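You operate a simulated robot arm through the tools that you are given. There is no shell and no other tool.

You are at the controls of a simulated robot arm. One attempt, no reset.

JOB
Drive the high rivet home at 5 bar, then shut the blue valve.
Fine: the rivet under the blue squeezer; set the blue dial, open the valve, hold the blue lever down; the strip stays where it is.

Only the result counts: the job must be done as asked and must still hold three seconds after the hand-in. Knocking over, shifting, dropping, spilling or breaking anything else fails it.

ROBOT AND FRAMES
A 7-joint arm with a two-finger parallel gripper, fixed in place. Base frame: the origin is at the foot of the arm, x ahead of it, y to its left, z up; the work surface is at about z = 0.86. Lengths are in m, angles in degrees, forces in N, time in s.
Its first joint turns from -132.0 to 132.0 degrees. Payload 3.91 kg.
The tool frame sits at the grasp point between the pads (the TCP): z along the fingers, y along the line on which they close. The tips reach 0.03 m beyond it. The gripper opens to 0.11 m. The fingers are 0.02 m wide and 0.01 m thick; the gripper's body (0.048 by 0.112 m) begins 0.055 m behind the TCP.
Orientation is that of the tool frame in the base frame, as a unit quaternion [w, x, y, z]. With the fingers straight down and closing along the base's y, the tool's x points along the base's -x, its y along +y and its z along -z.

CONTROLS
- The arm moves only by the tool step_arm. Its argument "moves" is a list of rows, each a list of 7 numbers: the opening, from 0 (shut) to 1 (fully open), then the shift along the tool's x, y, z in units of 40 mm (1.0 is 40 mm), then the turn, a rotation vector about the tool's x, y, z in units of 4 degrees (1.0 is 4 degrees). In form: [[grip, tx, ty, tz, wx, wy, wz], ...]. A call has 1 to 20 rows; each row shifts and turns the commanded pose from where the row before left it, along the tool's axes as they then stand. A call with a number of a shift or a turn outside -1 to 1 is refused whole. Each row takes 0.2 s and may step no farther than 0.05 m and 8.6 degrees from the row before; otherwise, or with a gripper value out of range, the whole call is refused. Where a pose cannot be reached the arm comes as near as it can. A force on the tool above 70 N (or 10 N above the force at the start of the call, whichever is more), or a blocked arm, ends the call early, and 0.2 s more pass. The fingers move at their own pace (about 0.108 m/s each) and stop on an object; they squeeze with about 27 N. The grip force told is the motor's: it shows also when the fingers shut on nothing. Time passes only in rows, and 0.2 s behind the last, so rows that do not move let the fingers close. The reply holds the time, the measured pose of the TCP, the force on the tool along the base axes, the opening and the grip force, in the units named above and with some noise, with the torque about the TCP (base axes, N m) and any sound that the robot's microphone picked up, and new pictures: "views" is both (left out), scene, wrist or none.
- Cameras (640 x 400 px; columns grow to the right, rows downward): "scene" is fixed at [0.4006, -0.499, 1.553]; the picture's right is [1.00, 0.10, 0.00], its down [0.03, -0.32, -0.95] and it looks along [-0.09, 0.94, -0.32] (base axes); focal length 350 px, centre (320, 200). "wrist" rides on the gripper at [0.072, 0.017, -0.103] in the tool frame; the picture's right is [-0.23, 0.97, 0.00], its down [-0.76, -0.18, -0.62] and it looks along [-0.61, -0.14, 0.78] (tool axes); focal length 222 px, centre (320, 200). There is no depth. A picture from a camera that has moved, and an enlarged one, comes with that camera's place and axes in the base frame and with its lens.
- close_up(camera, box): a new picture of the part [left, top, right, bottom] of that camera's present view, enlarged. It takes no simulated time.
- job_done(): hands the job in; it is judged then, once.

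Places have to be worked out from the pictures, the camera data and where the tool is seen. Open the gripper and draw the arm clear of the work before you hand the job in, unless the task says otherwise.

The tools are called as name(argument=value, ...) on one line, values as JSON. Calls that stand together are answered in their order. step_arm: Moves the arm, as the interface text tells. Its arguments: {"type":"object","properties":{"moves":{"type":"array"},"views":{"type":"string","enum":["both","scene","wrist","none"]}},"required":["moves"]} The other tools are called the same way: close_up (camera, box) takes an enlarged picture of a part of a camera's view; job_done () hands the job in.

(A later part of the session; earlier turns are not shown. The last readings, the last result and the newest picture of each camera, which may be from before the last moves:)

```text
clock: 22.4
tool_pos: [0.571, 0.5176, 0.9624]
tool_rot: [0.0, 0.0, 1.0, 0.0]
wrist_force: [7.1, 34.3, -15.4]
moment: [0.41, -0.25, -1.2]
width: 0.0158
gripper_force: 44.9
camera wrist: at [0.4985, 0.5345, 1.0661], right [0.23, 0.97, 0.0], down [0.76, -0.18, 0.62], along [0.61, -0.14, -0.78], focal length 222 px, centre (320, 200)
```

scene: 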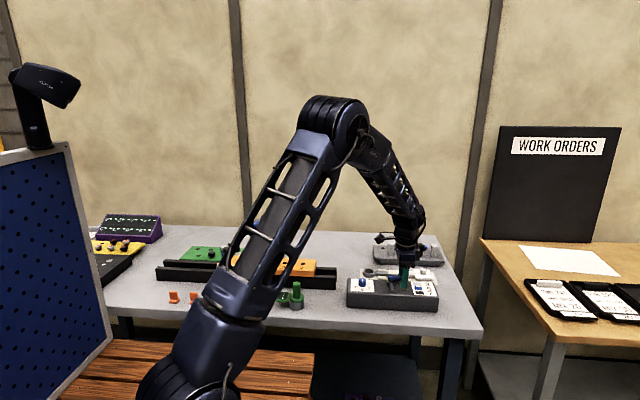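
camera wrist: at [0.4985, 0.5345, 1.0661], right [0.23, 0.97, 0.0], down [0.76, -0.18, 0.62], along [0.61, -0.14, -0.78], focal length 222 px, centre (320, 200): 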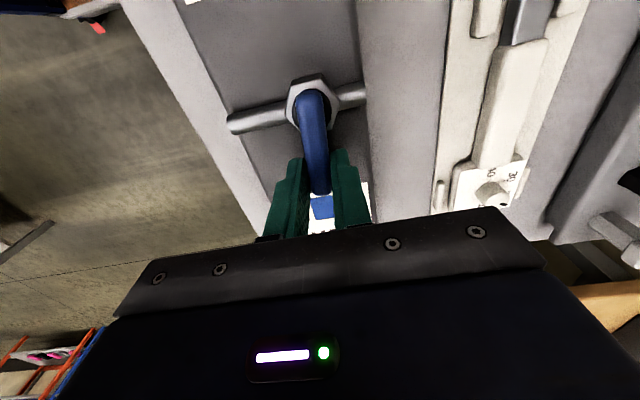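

Going -y the handle moved about 3 mm (it turns clockwise seen from above, friction ~33 N). I check that the panel did not shift and then follow the arc with the tool yawing along.

step_arm(moves=[[0, 0.001, -0.05, 0, 0, 0, 1], [0, 0.002, -0.059, 0, 0, 0, 1], [0, 0.002, -0.059, 0, 0, 0, 1], [0, 0.002, -0.059, 0, 0, 0, 1], [0, 0, 0, 0, 0, 0, 0]], views="both")

close_up(camera="scene", box=[340, 240, 440, 320])

close_up(camera="wrist", box=[240, 90, 400, 210])

```text
clock: 23.6
tool_pos: [0.5693, 0.5089, 0.9623]
tool_rot: [0.0, 0.139, 0.99, 0.0]
wrist_force: [-13.1, 26.7, -8.4]
moment: [0.52, 0.43, -0.79]
width: 0.0153
gripper_force: 44.6
camera wrist: at [0.5043, 0.545, 1.0662], right [0.49, 0.87, 0.0], down [0.68, -0.38, 0.62], along [0.54, -0.3, -0.78], focal length 222 px, centre (320, 200)
```

scene: 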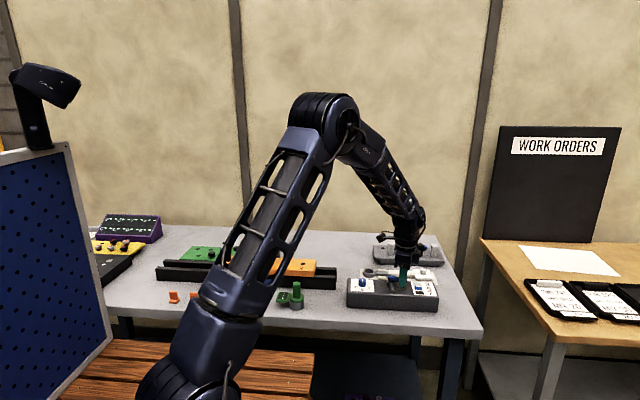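
wrist: 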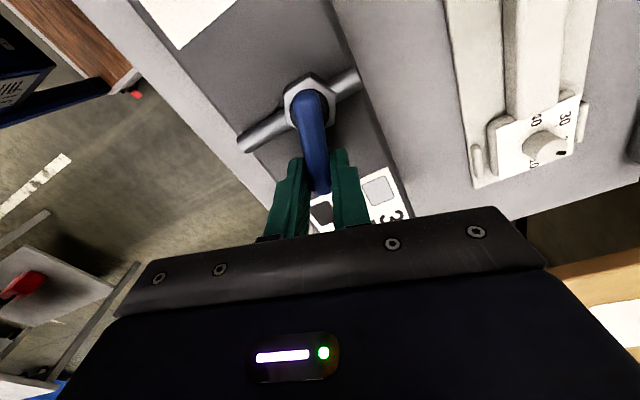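

```text
5.00 times, centred on (390, 280) of scene
camera zoom: at [0.4006, -0.499, 1.553], right [1.0, 0.1, 0.0], down [0.03, -0.32, -0.95], along [-0.09, 0.94, -0.32], focal length 1749 px, centre (-30, -200)
```

zoom: 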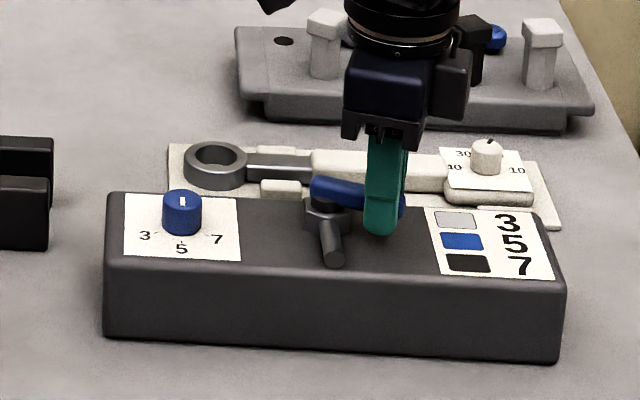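

```text
3.33 times, centred on (320, 150) of wrist
camera zoom: at [0.5043, 0.545, 1.0662], right [0.49, 0.87, 0.0], down [0.68, -0.38, 0.62], along [0.54, -0.3, -0.78], focal length 740 px, centre (320, 367)
```

zoom: 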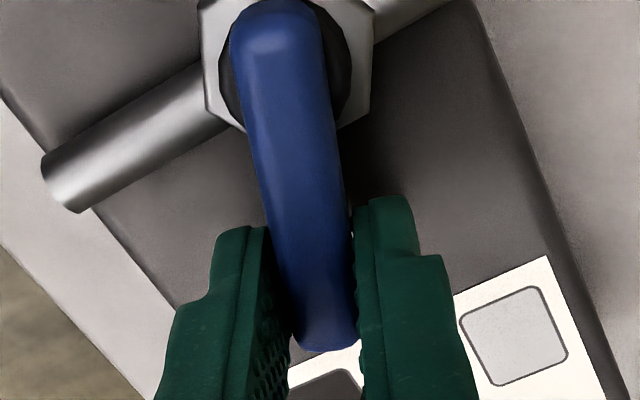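

The panel has not moved, and the handle is at about -22°. I continue the arc, with a little extra yaw to catch up.

step_arm(moves=[[0, 0.001, -0.02, 0, 0, 0, 1], [0, 0.002, -0.059, 0, 0, 0, 1], [0, 0.002, -0.059, 0, 0, 0, 1], [0, 0.002, -0.059, 0, 0, 0, 1], [0, 0.002, -0.059, 0, 0, 0, 1], [0, 0.002, -0.059, 0, 0, 0, 1], [0, 0.002, -0.059, 0, 0, 0, 1], [0, 0, 0, 0, 0, 0, 0]], views="both")

close_up(camera="scene", box=[340, 240, 440, 320])

close_up(camera="wrist", box=[240, 90, 400, 210])

```text
clock: 25.4
tool_pos: [0.562, 0.4971, 0.9616]
tool_rot: [0.0, 0.376, 0.927, 0.0]
wrist_force: [-12.9, 22.0, -2.0]
moment: [-0.02, -0.12, -0.29]
width: 0.0139
gripper_force: 45.1
camera wrist: at [0.5211, 0.5581, 1.0662], right [0.84, 0.54, 0.0], down [0.42, -0.66, 0.62], along [0.34, -0.52, -0.78], focal length 222 px, centre (320, 200)
```

scene: 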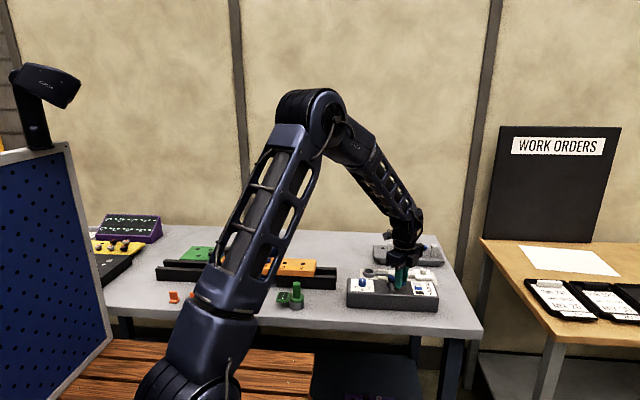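
wrist: 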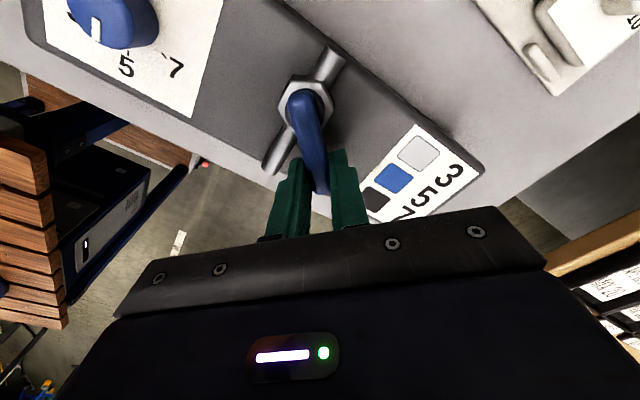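

```text
5.00 times, centred on (390, 280) of scene
camera zoom: at [0.4006, -0.499, 1.553], right [1.0, 0.1, 0.0], down [0.03, -0.32, -0.95], along [-0.09, 0.94, -0.32], focal length 1749 px, centre (-30, -200)
```

zoom: 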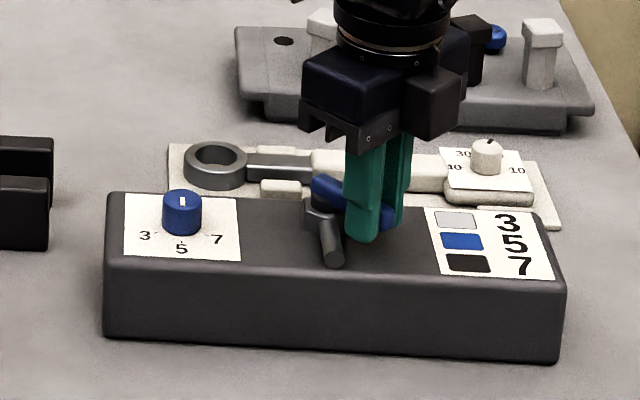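

```text
3.33 times, centred on (320, 150) of wrist
camera zoom: at [0.5211, 0.5581, 1.0662], right [0.84, 0.54, 0.0], down [0.42, -0.66, 0.62], along [0.34, -0.52, -0.78], focal length 740 px, centre (320, 367)
```

zoom: 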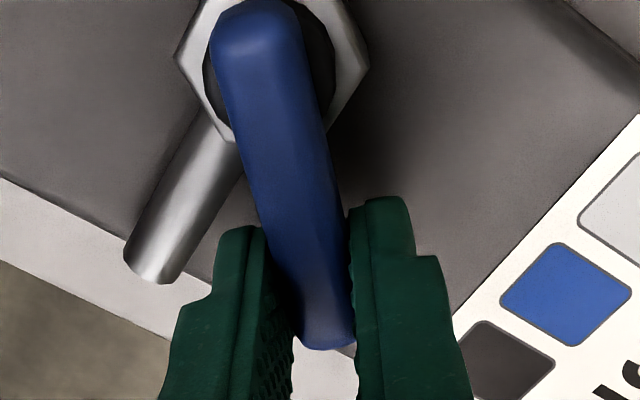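

Tracking well at -45°. The pipe top is ~0.931 and the tips are at ~0.932, so before crossing over the pipe I loosen, raise 3.5 mm, re-close, and continue a bit.

step_arm(moves=[[0.25, 0, 0, 0, 0, 0, 0], [0.25, 0, 0, -0.09, 0, 0, 0], [0.25, 0, 0, 0, 0, 0, 0], [0, 0, 0, 0, 0, 0, 0], [0, 0, 0, 0, 0, 0, 0], [0, 0, 0, 0, 0, 0, 0]], views="none")

step_arm(moves=[[0, 0.002, -0.059, 0, 0, 0, 1], [0, 0.002, -0.059, 0, 0, 0, 1], [0, 0.002, -0.059, 0, 0, 0, 1], [0, 0.002, -0.059, 0, 0, 0, 1], [0, 0.002, -0.059, 0, 0, 0, 1], [0, 0, 0, 0, 0, 0, 0]], views="both")

close_up(camera="scene", box=[340, 240, 440, 320])

close_up(camera="wrist", box=[240, 90, 400, 210])

```text
clock: 26.8
tool_pos: [0.5617, 0.4956, 0.965]
tool_rot: [0.0, 0.376, 0.927, -0.001]
wrist_force: [4.8, -0.3, 0.8]
moment: [-0.34, -0.39, -0.09]
width: 0.0137
gripper_force: 44.8
```

```text
clock: 28.2
tool_pos: [0.5519, 0.4873, 0.966]
tool_rot: [0.001, 0.532, 0.847, -0.001]
wrist_force: [-5.8, -14.3, -6.8]
moment: [-0.27, -0.29, 0.43]
width: 0.0139
gripper_force: 45.0
camera wrist: at [0.5353, 0.5599, 1.0697], right [0.98, 0.22, 0.0], down [0.17, -0.76, 0.62], along [0.14, -0.61, -0.78], focal length 222 px, centre (320, 200)
```

scene: 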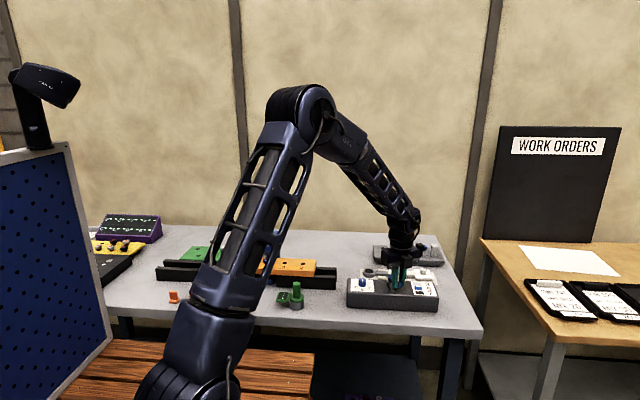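
wrist: 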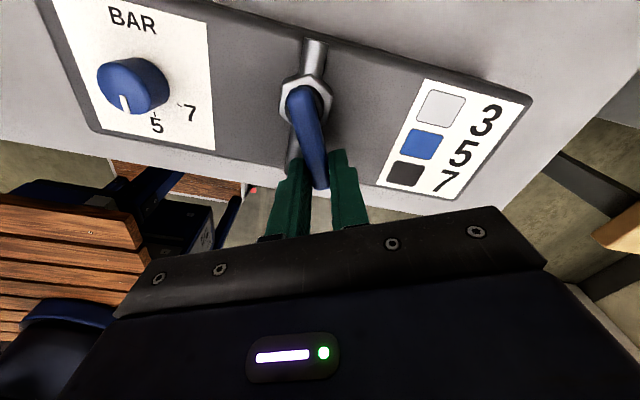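

```text
5.00 times, centred on (390, 280) of scene
camera zoom: at [0.4006, -0.499, 1.553], right [1.0, 0.1, 0.0], down [0.03, -0.32, -0.95], along [-0.09, 0.94, -0.32], focal length 1749 px, centre (-30, -200)
```

zoom: 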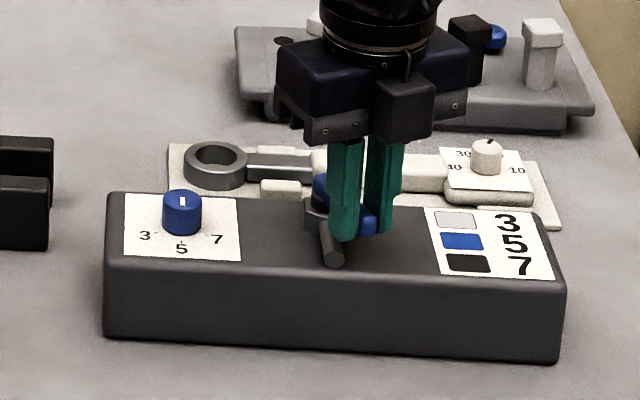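

```text
3.33 times, centred on (320, 150) of wrist
camera zoom: at [0.5353, 0.5599, 1.0697], right [0.98, 0.22, 0.0], down [0.17, -0.76, 0.62], along [0.14, -0.61, -0.78], focal length 740 px, centre (320, 367)
```

zoom: 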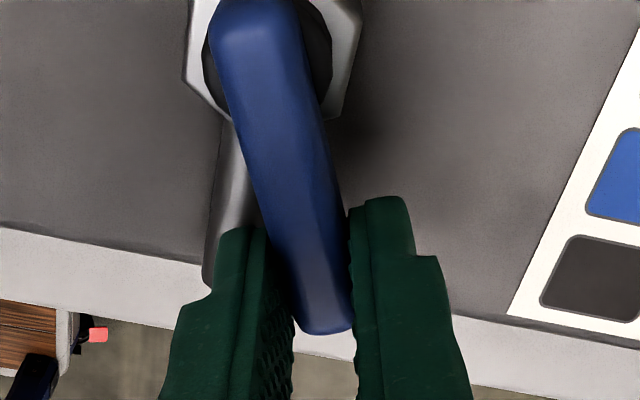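

Handle is at about -66°, forces low. I continue another ~20° and check.

step_arm(moves=[[0, 0.002, -0.062, 0, 0, 0, 1], [0, 0.002, -0.062, 0, 0, 0, 1], [0, 0.002, -0.062, 0, 0, 0, 1], [0, 0.002, -0.062, 0, 0, 0, 1], [0, 0.002, -0.062, 0, 0, 0, 1], [0, 0, 0, 0, 0, 0, 0]], views="both")

close_up(camera="scene", box=[340, 240, 440, 320])

close_up(camera="wrist", box=[240, 90, 400, 210])

```text
clock: 29.6
tool_pos: [0.5397, 0.4839, 0.9658]
tool_rot: [0.0, 0.67, 0.743, -0.001]
wrist_force: [-17.0, -30.5, -9.6]
moment: [-0.7, 0.31, 0.74]
width: 0.0139
gripper_force: 45.4
camera wrist: at [0.5486, 0.5576, 1.0697], right [0.99, -0.13, 0.0], down [-0.1, -0.78, 0.62], along [-0.08, -0.62, -0.78], focal length 222 px, centre (320, 200)
```

scene: 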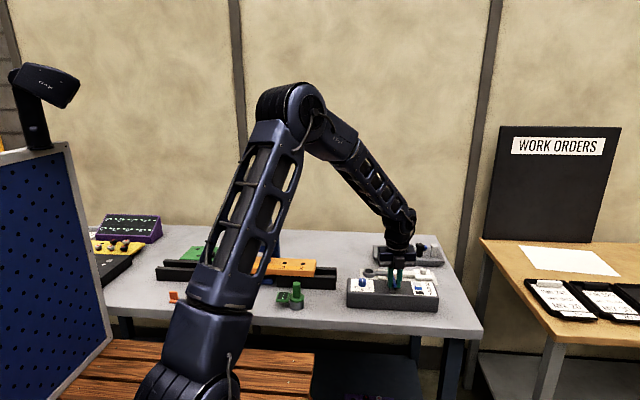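
wrist: 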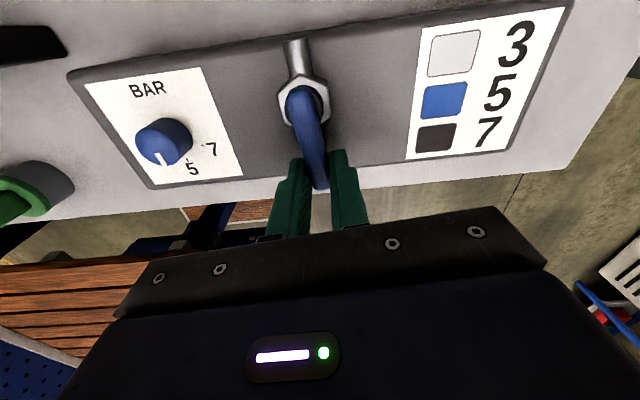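

```text
5.00 times, centred on (390, 280) of scene
camera zoom: at [0.4006, -0.499, 1.553], right [1.0, 0.1, 0.0], down [0.03, -0.32, -0.95], along [-0.09, 0.94, -0.32], focal length 1749 px, centre (-30, -200)
```

zoom: 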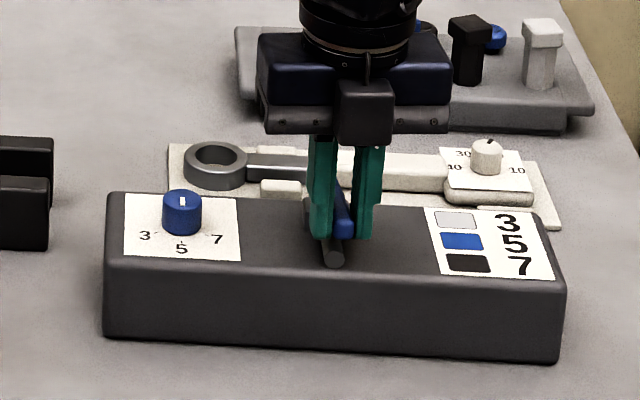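

```text
3.33 times, centred on (320, 150) of wrist
camera zoom: at [0.5486, 0.5576, 1.0697], right [0.99, -0.13, 0.0], down [-0.1, -0.78, 0.62], along [-0.08, -0.62, -0.78], focal length 740 px, centre (320, 367)
```

zoom: 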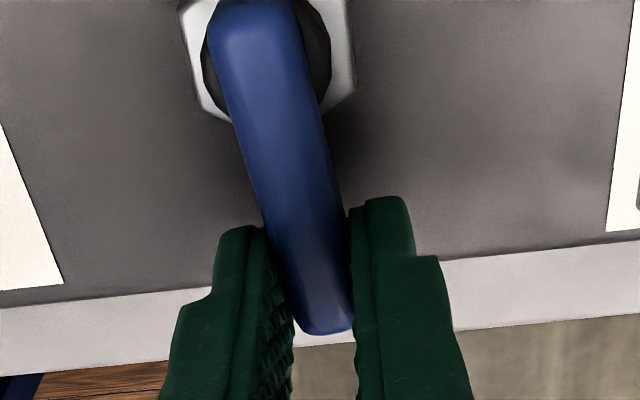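

At -85° now, with a radial drag of ~30 N along the handle. I relieve that with a small outward shift and finish the last ~6–7°.

step_arm(moves=[[0, -0.05, -0.05, 0, 0, 0, 0.8], [0, 0.0, -0.062, 0, 0, 0, 0.8], [0, 0, -0.03, 0, 0, 0, 0], [0, 0, 0, 0, 0, 0, 0]], views="none")

step_arm(moves=[[0.3, 0, 0, 0, 0, 0, 0], [0.3, 0, 0, 0, 0, 0, 0], [0.3, 0, 0, 0, 0, 0, 0]], views="both")

close_up(camera="wrist", box=[240, 50, 400, 210])

close_up(camera="scene", box=[375, 255, 425, 305])

```text
clock: 30.6
tool_pos: [0.5356, 0.4837, 0.9667]
tool_rot: [0.0, 0.71, 0.704, 0.002]
wrist_force: [0.9, 11.1, -20.4]
moment: [0.43, -0.01, 0.21]
width: 0.0138
gripper_force: 44.9
```

```text
clock: 31.4
tool_pos: [0.5348, 0.4821, 0.9665]
tool_rot: [0.0, 0.71, 0.705, 0.001]
wrist_force: [0.9, 0.4, 0.6]
moment: [0.02, 0.04, 0.0]
width: 0.0332
gripper_force: 0.2
camera wrist: at [0.5517, 0.5544, 1.0699], right [0.97, -0.23, 0.0], down [-0.18, -0.76, 0.62], along [-0.15, -0.61, -0.78], focal length 222 px, centre (320, 200)
```

scene: 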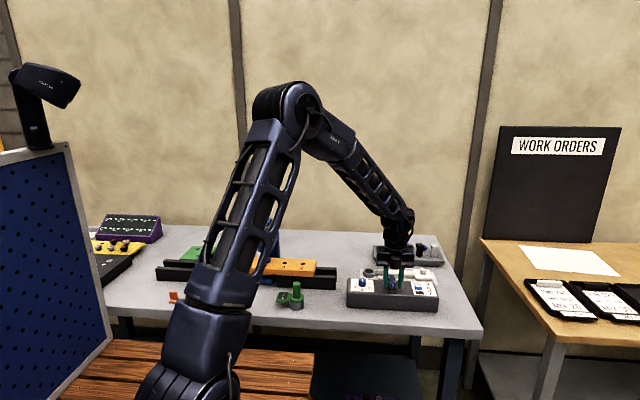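
wrist: 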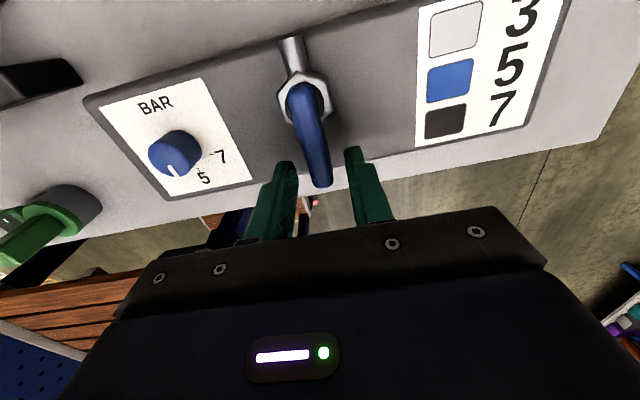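

```text
2.50 times, centred on (320, 130) of wrist
camera zoom: at [0.5517, 0.5544, 1.0699], right [0.97, -0.23, 0.0], down [-0.18, -0.76, 0.62], along [-0.15, -0.61, -0.78], focal length 555 px, centre (320, 375)
```

zoom: 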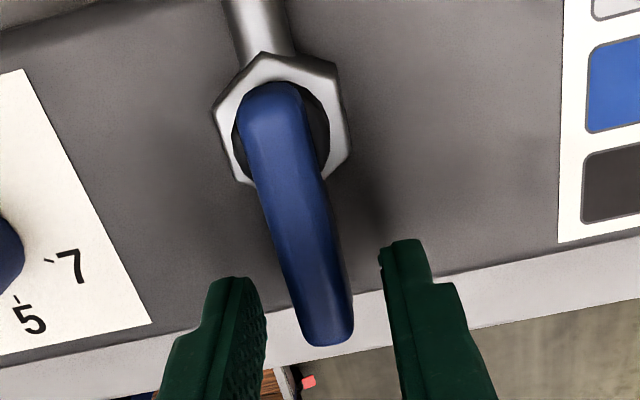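

```text
8.00 times, centred on (400, 280) of scene
camera zoom: at [0.4006, -0.499, 1.553], right [1.0, 0.1, 0.0], down [0.03, -0.32, -0.95], along [-0.09, 0.94, -0.32], focal length 2798 px, centre (-320, -440)
```

zoom: 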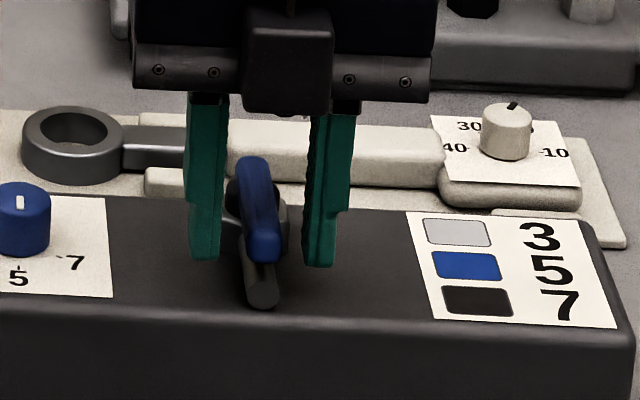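

The handle now lies along the pipe, so the valve is open. I raise the tool clear and turn it back before heading to the squeezer.

step_arm(moves=[[0.3, 0, 0, -0.5, 0, 0, 0], [0.3, 0, 0, -0.6, 0, 0, 0], [0.3, 0, 0, -0.5, 0, 0, -1], [0.3, 0, 0, -0.5, 0, 0, -1], [0.3, 0, 0, -0.5, 0, 0, -1], [0.3, 0, 0, -0.5, 0, 0, -1], [0.3, 0, 0, -0.5, 0, 0, -1], [0.3, 0, 0, -0.5, 0, 0, -1], [0.3, 0, 0, -0.5, 0, 0, -1], [0.3, 0, 0, -0.5, 0, 0, -1], [0.3, 0, 0, -0.5, 0, 0, -1], [0.3, 0, 0, -0.5, 0, 0, -1], [0.3, 0, 0, -0.5, 0, 0, -1], [0.3, 0, 0, -0.5, 0, 0, -1], [0.3, 0, 0, -0.5, 0, 0, -1], [0.3, 0, 0, -0.5, 0, 0, -1], [0.3, 0, 0, -0.5, 0, 0, -1], [0.3, 0, 0, -0.5, 0, 0, -1], [0, 0, 0, -0.5, 0, 0, -1], [0, 0, 0, -0.3, 0, 0, -1]])

close_up(camera="scene", box=[340, 240, 440, 320])

```text
clock: 35.6
tool_pos: [0.5344, 0.4819, 1.3635]
tool_rot: [0.0, 0.16, 0.987, -0.001]
wrist_force: [-0.7, -0.1, 0.0]
moment: [0.02, 0.0, -0.01]
width: 0.0
gripper_force: 26.8
camera wrist: at [0.4714, 0.5202, 1.4672], right [0.52, 0.85, 0.0], down [0.67, -0.41, 0.62], along [0.53, -0.33, -0.78], focal length 222 px, centre (320, 200)
```

scene: 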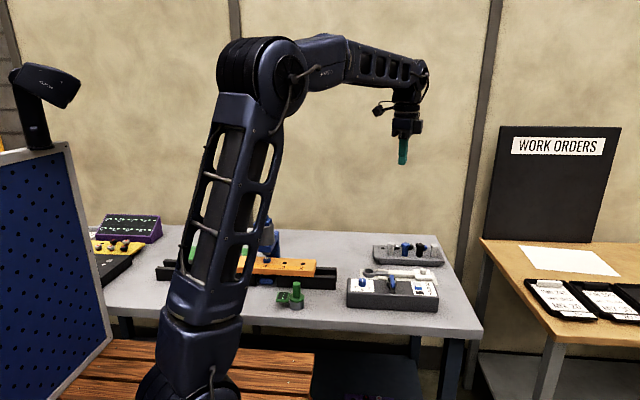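
wrist: 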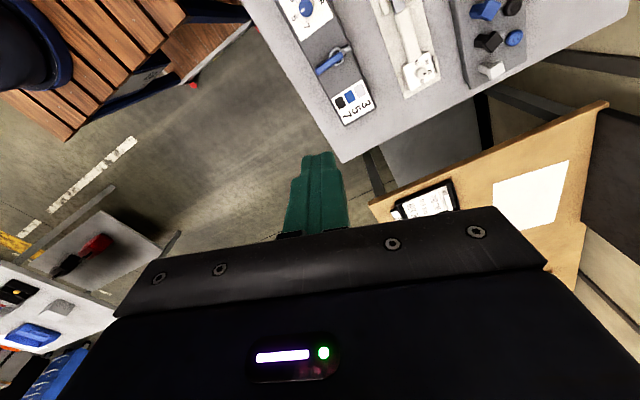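

```text
5.00 times, centred on (390, 280) of scene
camera zoom: at [0.4006, -0.499, 1.553], right [1.0, 0.1, 0.0], down [0.03, -0.32, -0.95], along [-0.09, 0.94, -0.32], focal length 1749 px, centre (-30, -200)
```

zoom: 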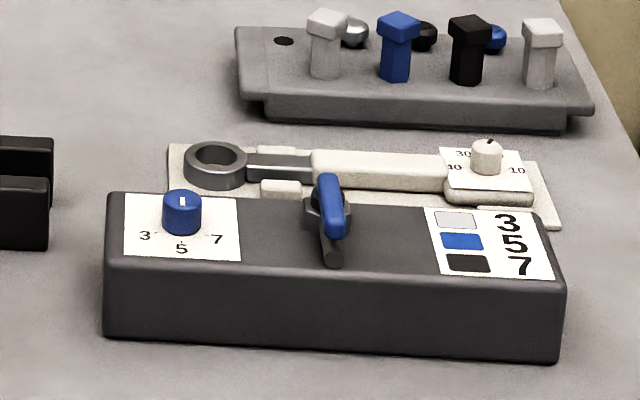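

Dial at 5, valve open, panel unmoved. Now I go over toward the squeezer, staying high, and will turn the camera to look at the lever.

step_arm(moves=[[0, 0, 0, 0, 0, 0, -1], [0, 0, 0, 0, 0, 0, -1], [0, 0, 0, 0, 0, 0, -1], [0, 0, 0, 0, 0, 0, -1], [0, 0, 0, 0, 0, 0, -0.6], [0, 0.95, 0, 0, 0, 0, 0], [0, 0.95, 0, 0, 0, 0, 0], [0, 0.95, 0, 0, 0, 0, 0], [0, 0.95, 0, 0, 0, 0, 0], [0, 0.95, 0, 0, 0, 0, 0], [0, 0.95, 0, 0, 0, 0, 0], [0, 0.95, 0, 0, 0, 0, 0], [0, 0.95, 0, 0, 0, 0, 0], [0, 0.95, 0, 0, 0, 0, 0], [0, 0.95, 0, 0, 0, 0, 0], [0, 0, 0, 0, 0, 0, 0]])

```text
clock: 39.0
tool_pos: [0.155, 0.4804, 1.3633]
tool_rot: [0.0, 0.0, 1.0, 0.0]
wrist_force: [0.2, 0.1, 0.1]
moment: [0.01, -0.01, 0.02]
width: 0.0
gripper_force: 26.6
camera wrist: at [0.0813, 0.4975, 1.4673], right [0.23, 0.97, 0.0], down [0.76, -0.18, 0.62], along [0.61, -0.14, -0.78], focal length 222 px, centre (320, 200)
```

scene: 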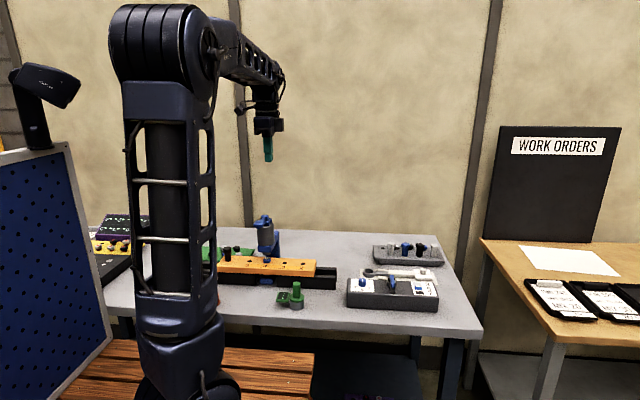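
wrist: 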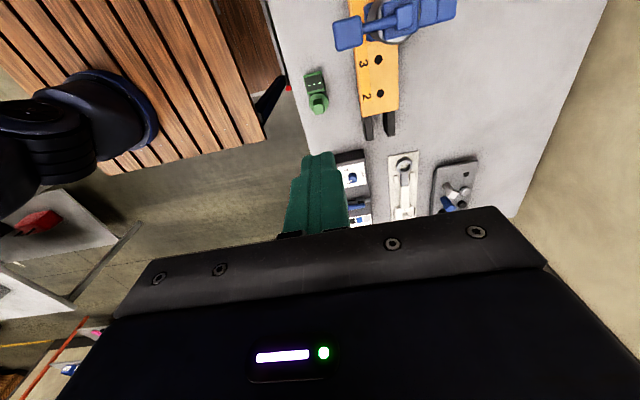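

The squeezer is unobstructed now in both pictures; I take close-ups from both cameras to locate the lever.

close_up(camera="scene", box=[235, 205, 295, 275])

close_up(camera="wrist", box=[320, 0, 470, 120])

close_up(camera="scene", box=[195, 225, 345, 315])

```text
5.71 times, centred on (265, 240) of scene
camera zoom: at [0.4006, -0.499, 1.553], right [1.0, 0.1, 0.0], down [0.03, -0.32, -0.95], along [-0.09, 0.94, -0.32], focal length 1999 px, centre (634, -29)
```

zoom: 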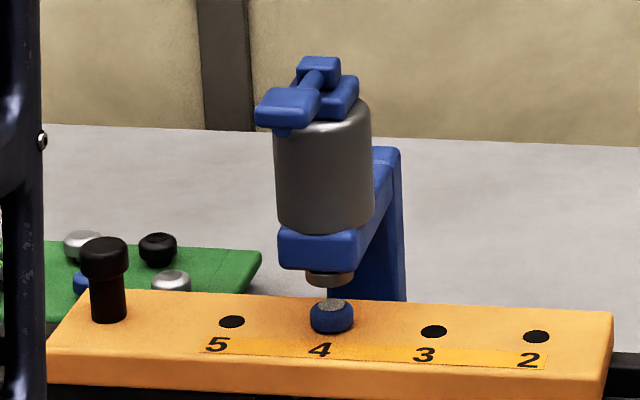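

```text
3.33 times, centred on (395, 60) of wrist
camera zoom: at [0.0813, 0.4975, 1.4673], right [0.23, 0.97, 0.0], down [0.76, -0.18, 0.62], along [0.61, -0.14, -0.78], focal length 740 px, centre (70, 667)
```

zoom: 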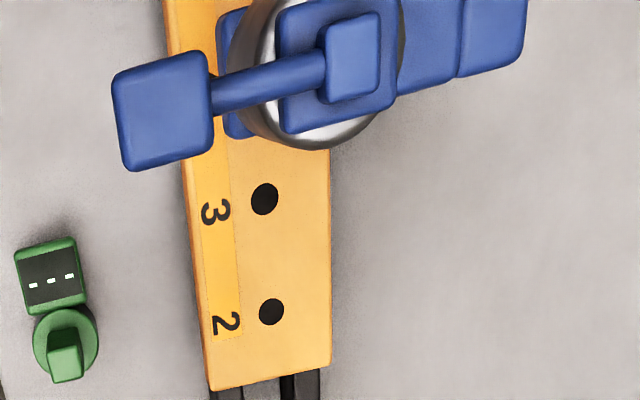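

```text
4.27 times, centred on (270, 270) of scene
camera zoom: at [0.4006, -0.499, 1.553], right [1.0, 0.1, 0.0], down [0.03, -0.32, -0.95], along [-0.09, 0.94, -0.32], focal length 1492 px, centre (533, -99)
```

zoom: 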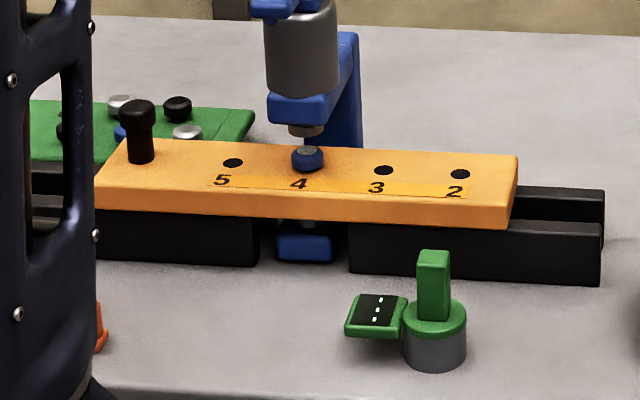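

Triangulated: the lever's square paddle (~36 mm) is centred at about (0.101, 0.531), top z ≈ 1.116, hinged behind it over the cylinder. I move the closed fingertips above the paddle and check alignment.

step_arm(moves=[[0, 0.34, 0.32, 0.5, 0, 0, 0], [0, 0.34, 0.32, 0.7, 0, 0, 0], [0, 0.34, 0.32, 0.7, 0, 0, 0], [0, 0.33, 0.31, 0.7, 0, 0, 0], [0, 0, 0, 0.7, 0, 0, 0], [0, 0, 0, 0.7, 0, 0, 0], [0, 0, 0, 0, 0, 0, 0]])

close_up(camera="scene", box=[235, 185, 305, 275])

close_up(camera="wrist", box=[240, 70, 400, 190])

```text
clock: 40.6
tool_pos: [0.1003, 0.5355, 1.2011]
tool_rot: [0.0, 0.001, 1.0, -0.001]
wrist_force: [-1.0, -0.4, -0.3]
moment: [0.02, -0.02, -0.02]
width: 0.0
gripper_force: 27.1
camera wrist: at [0.028, 0.5509, 1.3043], right [0.23, 0.97, 0.0], down [0.76, -0.18, 0.62], along [0.61, -0.14, -0.78], focal length 222 px, centre (320, 200)
```

scene: 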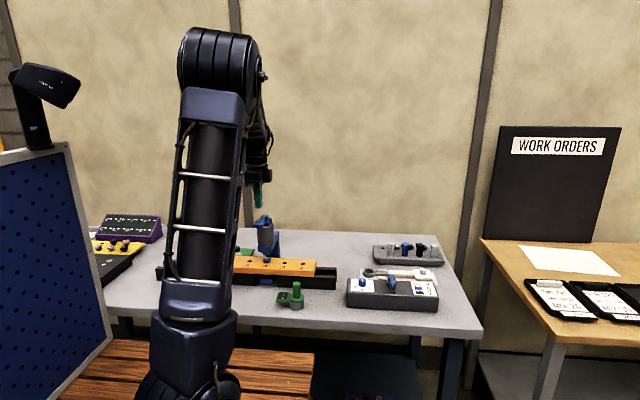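
wrist: 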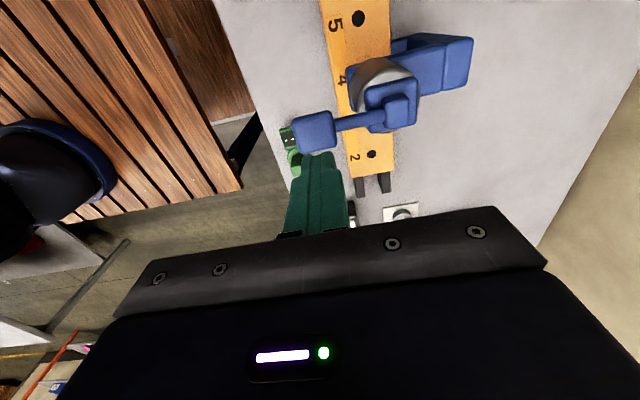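

```text
4.44 times, centred on (270, 230) of scene
camera zoom: at [0.4006, -0.499, 1.553], right [1.0, 0.1, 0.0], down [0.03, -0.32, -0.95], along [-0.09, 0.94, -0.32], focal length 1555 px, centre (542, 67)
```

zoom: 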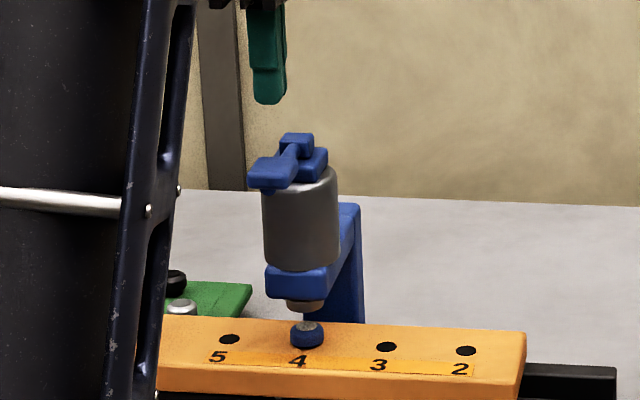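

```text
3.33 times, centred on (320, 130) of wrist
camera zoom: at [0.028, 0.5509, 1.3043], right [0.23, 0.97, 0.0], down [0.76, -0.18, 0.62], along [0.61, -0.14, -0.78], focal length 740 px, centre (320, 433)
```

zoom: 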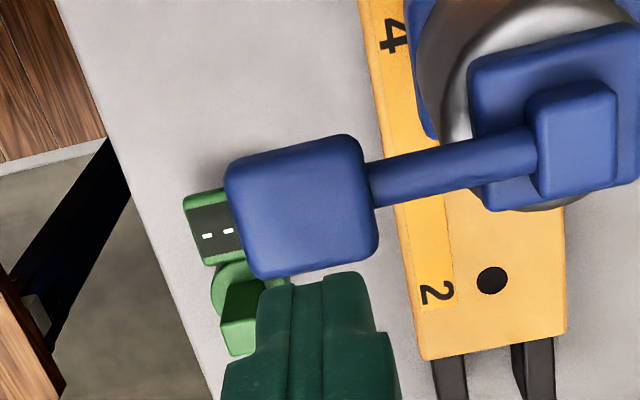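

The wrist view puts the paddle centre at (0.099, 0.530), confirming z≈1.116. I shift 6 mm toward -y and descend to just above the paddle.

step_arm(moves=[[0, 0.03, -0.16, 0.3, 0, 0, 0], [0, 0, 0, 0.4, 0, 0, 0], [0, 0, 0, 0.4, 0, 0, 0], [0, 0, 0, 0.1, 0, 0, 0], [0, 0, 0, 0, 0, 0, 0]])

close_up(camera="scene", box=[235, 185, 305, 275])

close_up(camera="wrist", box=[240, 70, 400, 190])

```text
clock: 41.8
tool_pos: [0.099, 0.5274, 1.1527]
tool_rot: [-0.001, 0.0, 1.0, 0.0]
wrist_force: [0.5, 0.0, 0.3]
moment: [-0.01, 0.01, 0.03]
width: 0.0
gripper_force: 26.4
camera wrist: at [0.0263, 0.5447, 1.2571], right [0.23, 0.97, 0.0], down [0.76, -0.18, 0.62], along [0.61, -0.14, -0.78], focal length 222 px, centre (320, 200)
```

scene: 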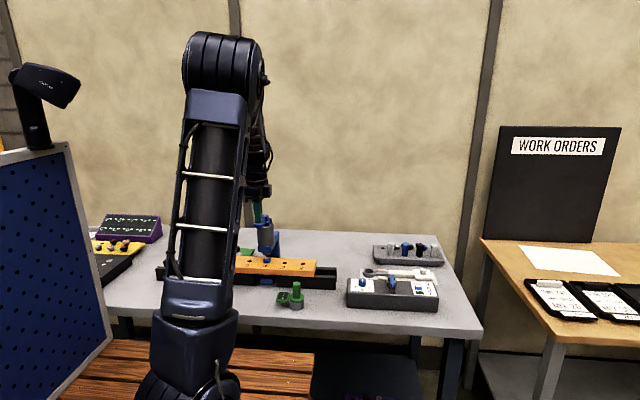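
wrist: 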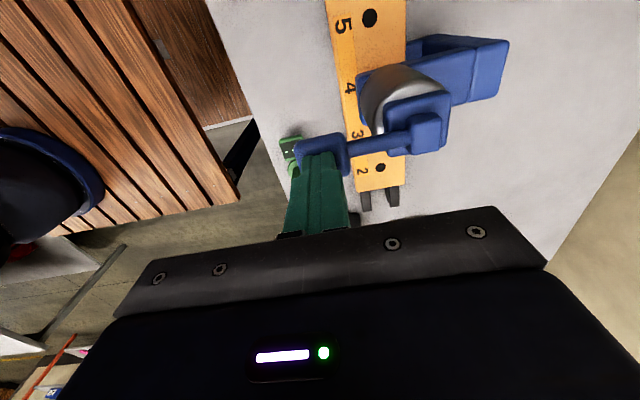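

```text
4.44 times, centred on (270, 230) of scene
camera zoom: at [0.4006, -0.499, 1.553], right [1.0, 0.1, 0.0], down [0.03, -0.32, -0.95], along [-0.09, 0.94, -0.32], focal length 1555 px, centre (542, 67)
```

zoom: 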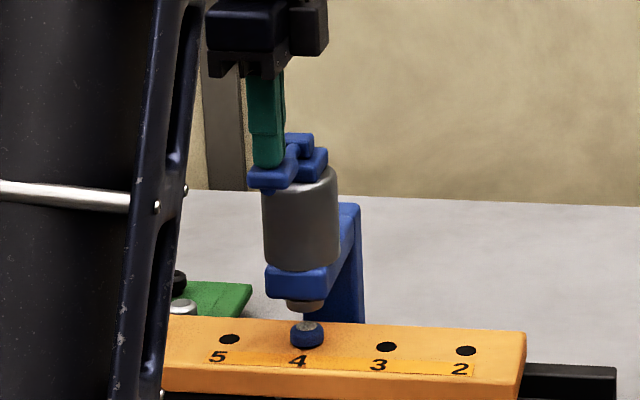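

```text
3.33 times, centred on (320, 130) of wrist
camera zoom: at [0.0263, 0.5447, 1.2571], right [0.23, 0.97, 0.0], down [0.76, -0.18, 0.62], along [0.61, -0.14, -0.78], focal length 740 px, centre (320, 433)
```

zoom: 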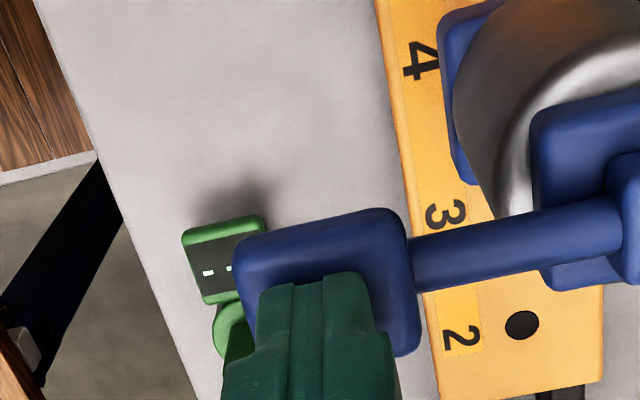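

Fingertips are right over the paddle, ~6 mm above. I press down slowly in small steps, watching the force.

step_arm(moves=[[0, 0, 0, 0.075, 0, 0, 0], [0, 0, 0, 0.075, 0, 0, 0], [0, 0, 0, 0.075, 0, 0, 0], [0, 0, 0, 0, 0, 0, 0]], views="none")

step_arm(moves=[[0, 0, 0, 0.05, 0, 0, 0], [0, 0, 0, 0.05, 0, 0, 0], [0, 0, 0, 0, 0, 0, 0]], views="none")

```text
clock: 42.8
tool_pos: [0.0987, 0.5259, 1.1445]
tool_rot: [0.0, 0.0, 1.0, 0.0]
wrist_force: [0.4, -1.5, 4.8]
moment: [-0.01, 0.01, -0.04]
width: 0.0
gripper_force: 27.4
```

```text
clock: 43.6
tool_pos: [0.1, 0.528, 1.1402]
tool_rot: [0.001, 0.0, 1.0, 0.0]
wrist_force: [-1.6, -4.2, 5.3]
moment: [-0.05, 0.06, 0.04]
width: 0.0001
gripper_force: 26.8
```

Contact: the lever gives way at ~5 N. I keep pressing down in small steps.

step_arm(moves=[[0, 0, 0, 0.06, 0, 0, 0], [0, 0, 0, 0.06, 0, 0, 0], [0, 0, 0, 0.06, 0, 0, 0], [0, 0, 0, 0.06, 0, 0, 0], [0, 0, 0, 0, 0, 0, 0]], views="both")

close_up(camera="scene", box=[235, 185, 305, 275])

```text
clock: 44.8
tool_pos: [0.099, 0.5279, 1.1307]
tool_rot: [0.001, 0.0, 1.0, 0.001]
wrist_force: [-1.5, 3.3, 8.2]
moment: [0.2, 0.07, 0.01]
width: 0.0001
gripper_force: 27.2
camera wrist: at [0.0267, 0.5435, 1.2356], right [0.23, 0.97, 0.0], down [0.76, -0.18, 0.62], along [0.61, -0.14, -0.78], focal length 222 px, centre (320, 200)
```

scene: 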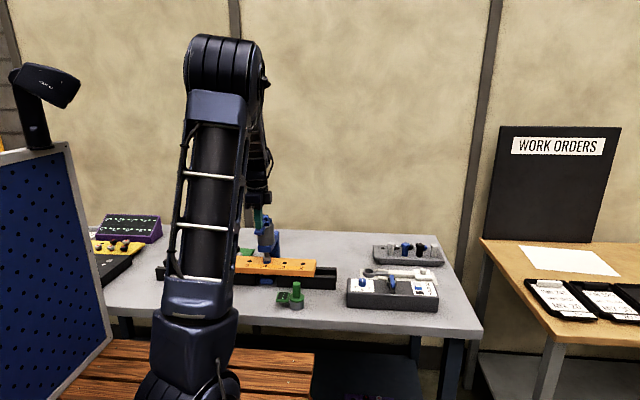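
wrist: 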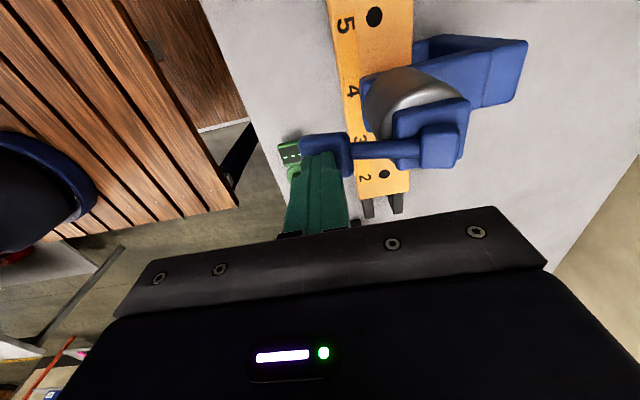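

```text
4.44 times, centred on (270, 230) of scene
camera zoom: at [0.4006, -0.499, 1.553], right [1.0, 0.1, 0.0], down [0.03, -0.32, -0.95], along [-0.09, 0.94, -0.32], focal length 1555 px, centre (542, 67)
```

zoom: 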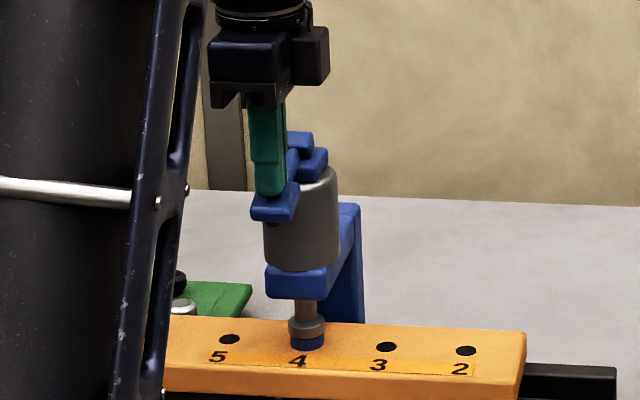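

The ram has come down onto the rivet. I press a little further to bottom the lever and hold.

step_arm(moves=[[0, 0, 0, 0.05, 0, 0, 0], [0, 0, 0, 0.05, 0, 0, 0], [0, 0, 0, 0, 0, 0, 0], [0, 0, 0, 0, 0, 0, 0], [0, 0, 0, 0, 0, 0, 0]], views="none")

close_up(camera="scene", box=[235, 205, 305, 275])

```text
clock: 46.0
tool_pos: [0.0985, 0.5274, 1.1289]
tool_rot: [0.0, 0.0, 1.0, 0.001]
wrist_force: [4.2, -3.4, 45.7]
moment: [0.33, -0.12, -0.04]
width: 0.0001
gripper_force: 27.4
```

```text
5.71 times, centred on (270, 240) of scene
camera zoom: at [0.4006, -0.499, 1.553], right [1.0, 0.1, 0.0], down [0.03, -0.32, -0.95], along [-0.09, 0.94, -0.32], focal length 1999 px, centre (606, -29)
```

zoom: 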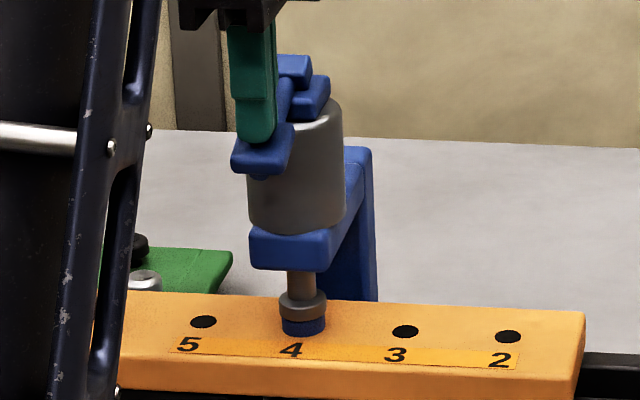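

The lever is bottomed at ~46 N, with the ram on the rivet head. I ease by 0.8 mm so as not to overload it and hold a few seconds.

step_arm(moves=[[0, 0, 0, -0.02, 0, 0, 0], [0, 0, 0, 0, 0, 0, 0], [0, 0, 0, 0, 0, 0, 0], [0, 0, 0, 0, 0, 0, 0], [0, 0, 0, 0, 0, 0, 0], [0, 0, 0, 0, 0, 0, 0], [0, 0, 0, 0, 0, 0, 0], [0, 0, 0, 0, 0, 0, 0], [0, 0, 0, 0, 0, 0, 0], [0, 0, 0, 0, 0, 0, 0], [0, 0, 0, 0, 0, 0, 0], [0, 0, 0, 0, 0, 0, 0], [0, 0, 0, 0, 0, 0, 0], [0, 0, 0, 0, 0, 0, 0], [0, 0, 0, 0, 0, 0, 0]], views="both")

close_up(camera="scene", box=[235, 205, 305, 275])

close_up(camera="scene", box=[255, 250, 280, 275])

```text
clock: 49.2
tool_pos: [0.0982, 0.5251, 1.1297]
tool_rot: [0.0, 0.0, 1.0, 0.001]
wrist_force: [-0.5, -15.3, 33.6]
moment: [-0.16, 0.06, 0.0]
width: 0.0001
gripper_force: 27.0
camera wrist: at [0.0264, 0.5427, 1.233], right [0.23, 0.97, 0.0], down [0.76, -0.18, 0.62], along [0.61, -0.14, -0.78], focal length 222 px, centre (320, 200)
```

scene: 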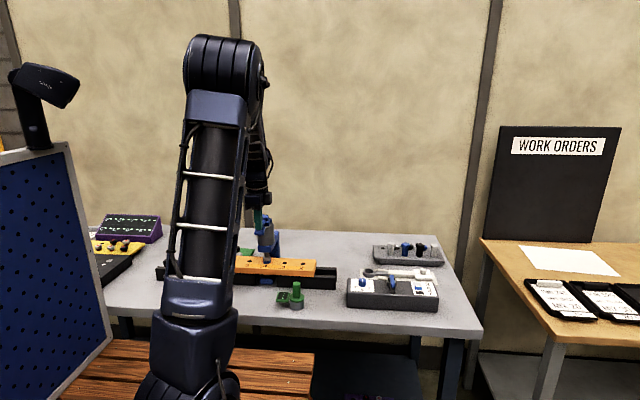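
wrist: 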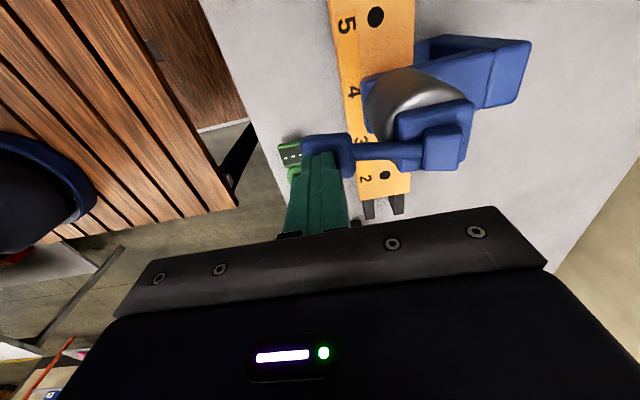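

```text
5.71 times, centred on (270, 240) of scene
camera zoom: at [0.4006, -0.499, 1.553], right [1.0, 0.1, 0.0], down [0.03, -0.32, -0.95], along [-0.09, 0.94, -0.32], focal length 1999 px, centre (606, -29)
```

zoom: 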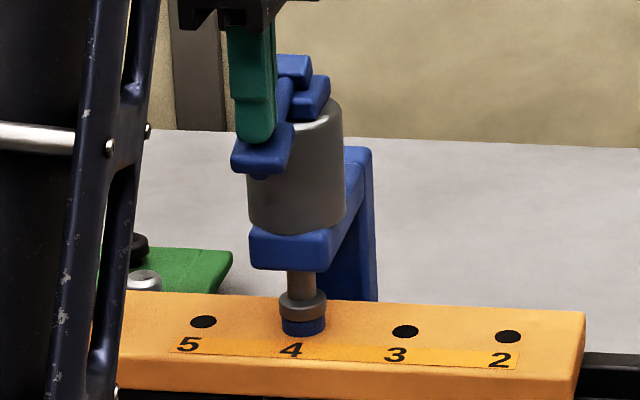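

```text
16.00 times, centred on (268, 262) of scene
camera zoom: at [0.4006, -0.499, 1.553], right [1.0, 0.1, 0.0], down [0.03, -0.32, -0.95], along [-0.09, 0.94, -0.32], focal length 5597 px, centre (1160, -800)
```

zoom: 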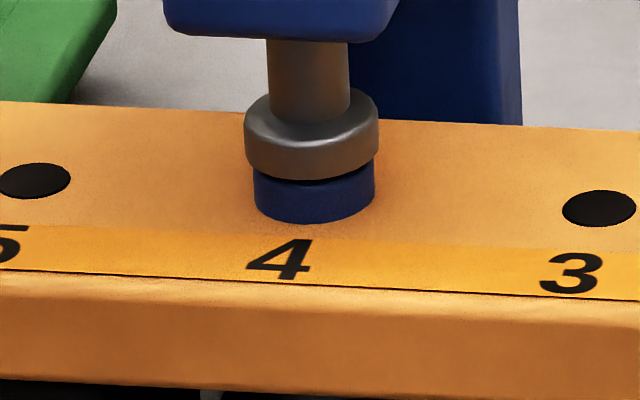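

The rivet head now appears to sit on the strip. I release the lever slowly by raising, then inspect the rivet.

step_arm(moves=[[0, 0, 0, -0.2, 0, 0, 0], [0, 0, 0, -0.2, 0, 0, 0], [0, 0, 0, -0.2, 0, 0, 0], [0, 0, 0, -0.3, 0, 0, 0], [0, 0, 0, -0.5, 0, 0, 0], [0, 0, 0, 0, 0, 0, 0]], views="both")

close_up(camera="scene", box=[235, 205, 305, 275])

close_up(camera="scene", box=[255, 250, 280, 275])

```text
clock: 50.6
tool_pos: [0.0988, 0.5281, 1.1855]
tool_rot: [0.001, 0.0, 1.0, 0.0]
wrist_force: [1.2, -0.3, 0.3]
moment: [-0.02, 0.02, -0.01]
width: 0.0
gripper_force: 26.6
camera wrist: at [0.0264, 0.5438, 1.2894], right [0.23, 0.97, 0.0], down [0.76, -0.18, 0.62], along [0.61, -0.14, -0.78], focal length 222 px, centre (320, 200)
```

scene: 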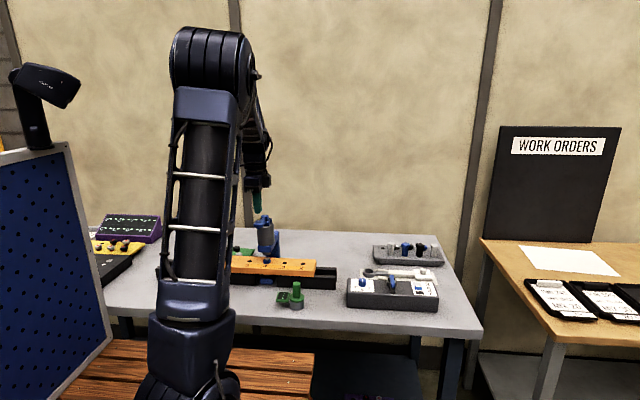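
wrist: 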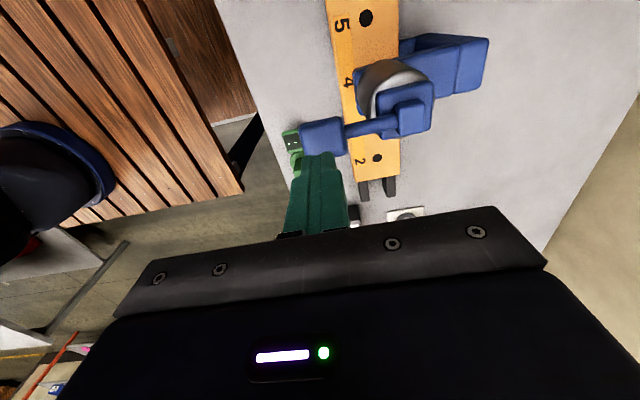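

```text
5.71 times, centred on (270, 240) of scene
camera zoom: at [0.4006, -0.499, 1.553], right [1.0, 0.1, 0.0], down [0.03, -0.32, -0.95], along [-0.09, 0.94, -0.32], focal length 1999 px, centre (606, -29)
```

zoom: 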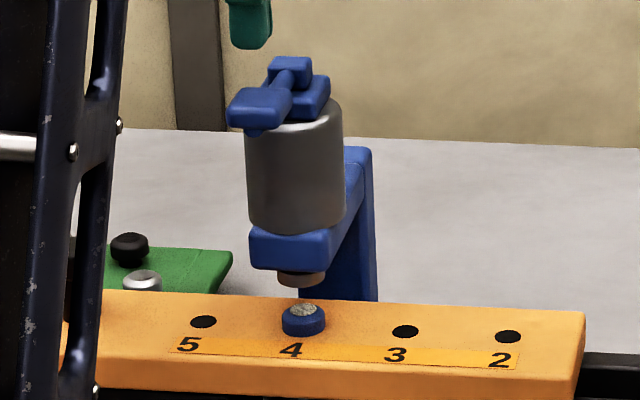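

```text
16.00 times, centred on (268, 262) of scene
camera zoom: at [0.4006, -0.499, 1.553], right [1.0, 0.1, 0.0], down [0.03, -0.32, -0.95], along [-0.09, 0.94, -0.32], focal length 5597 px, centre (1160, -800)
```

zoom: 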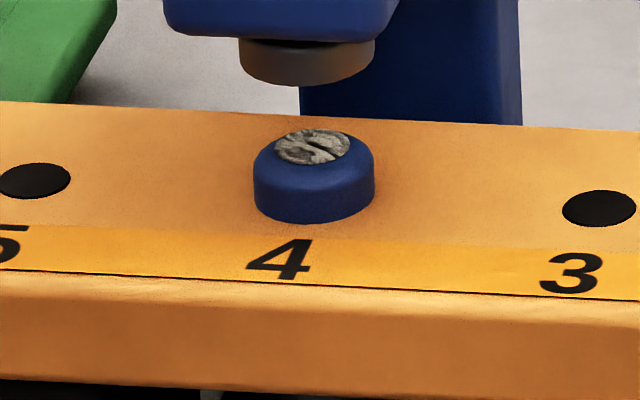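

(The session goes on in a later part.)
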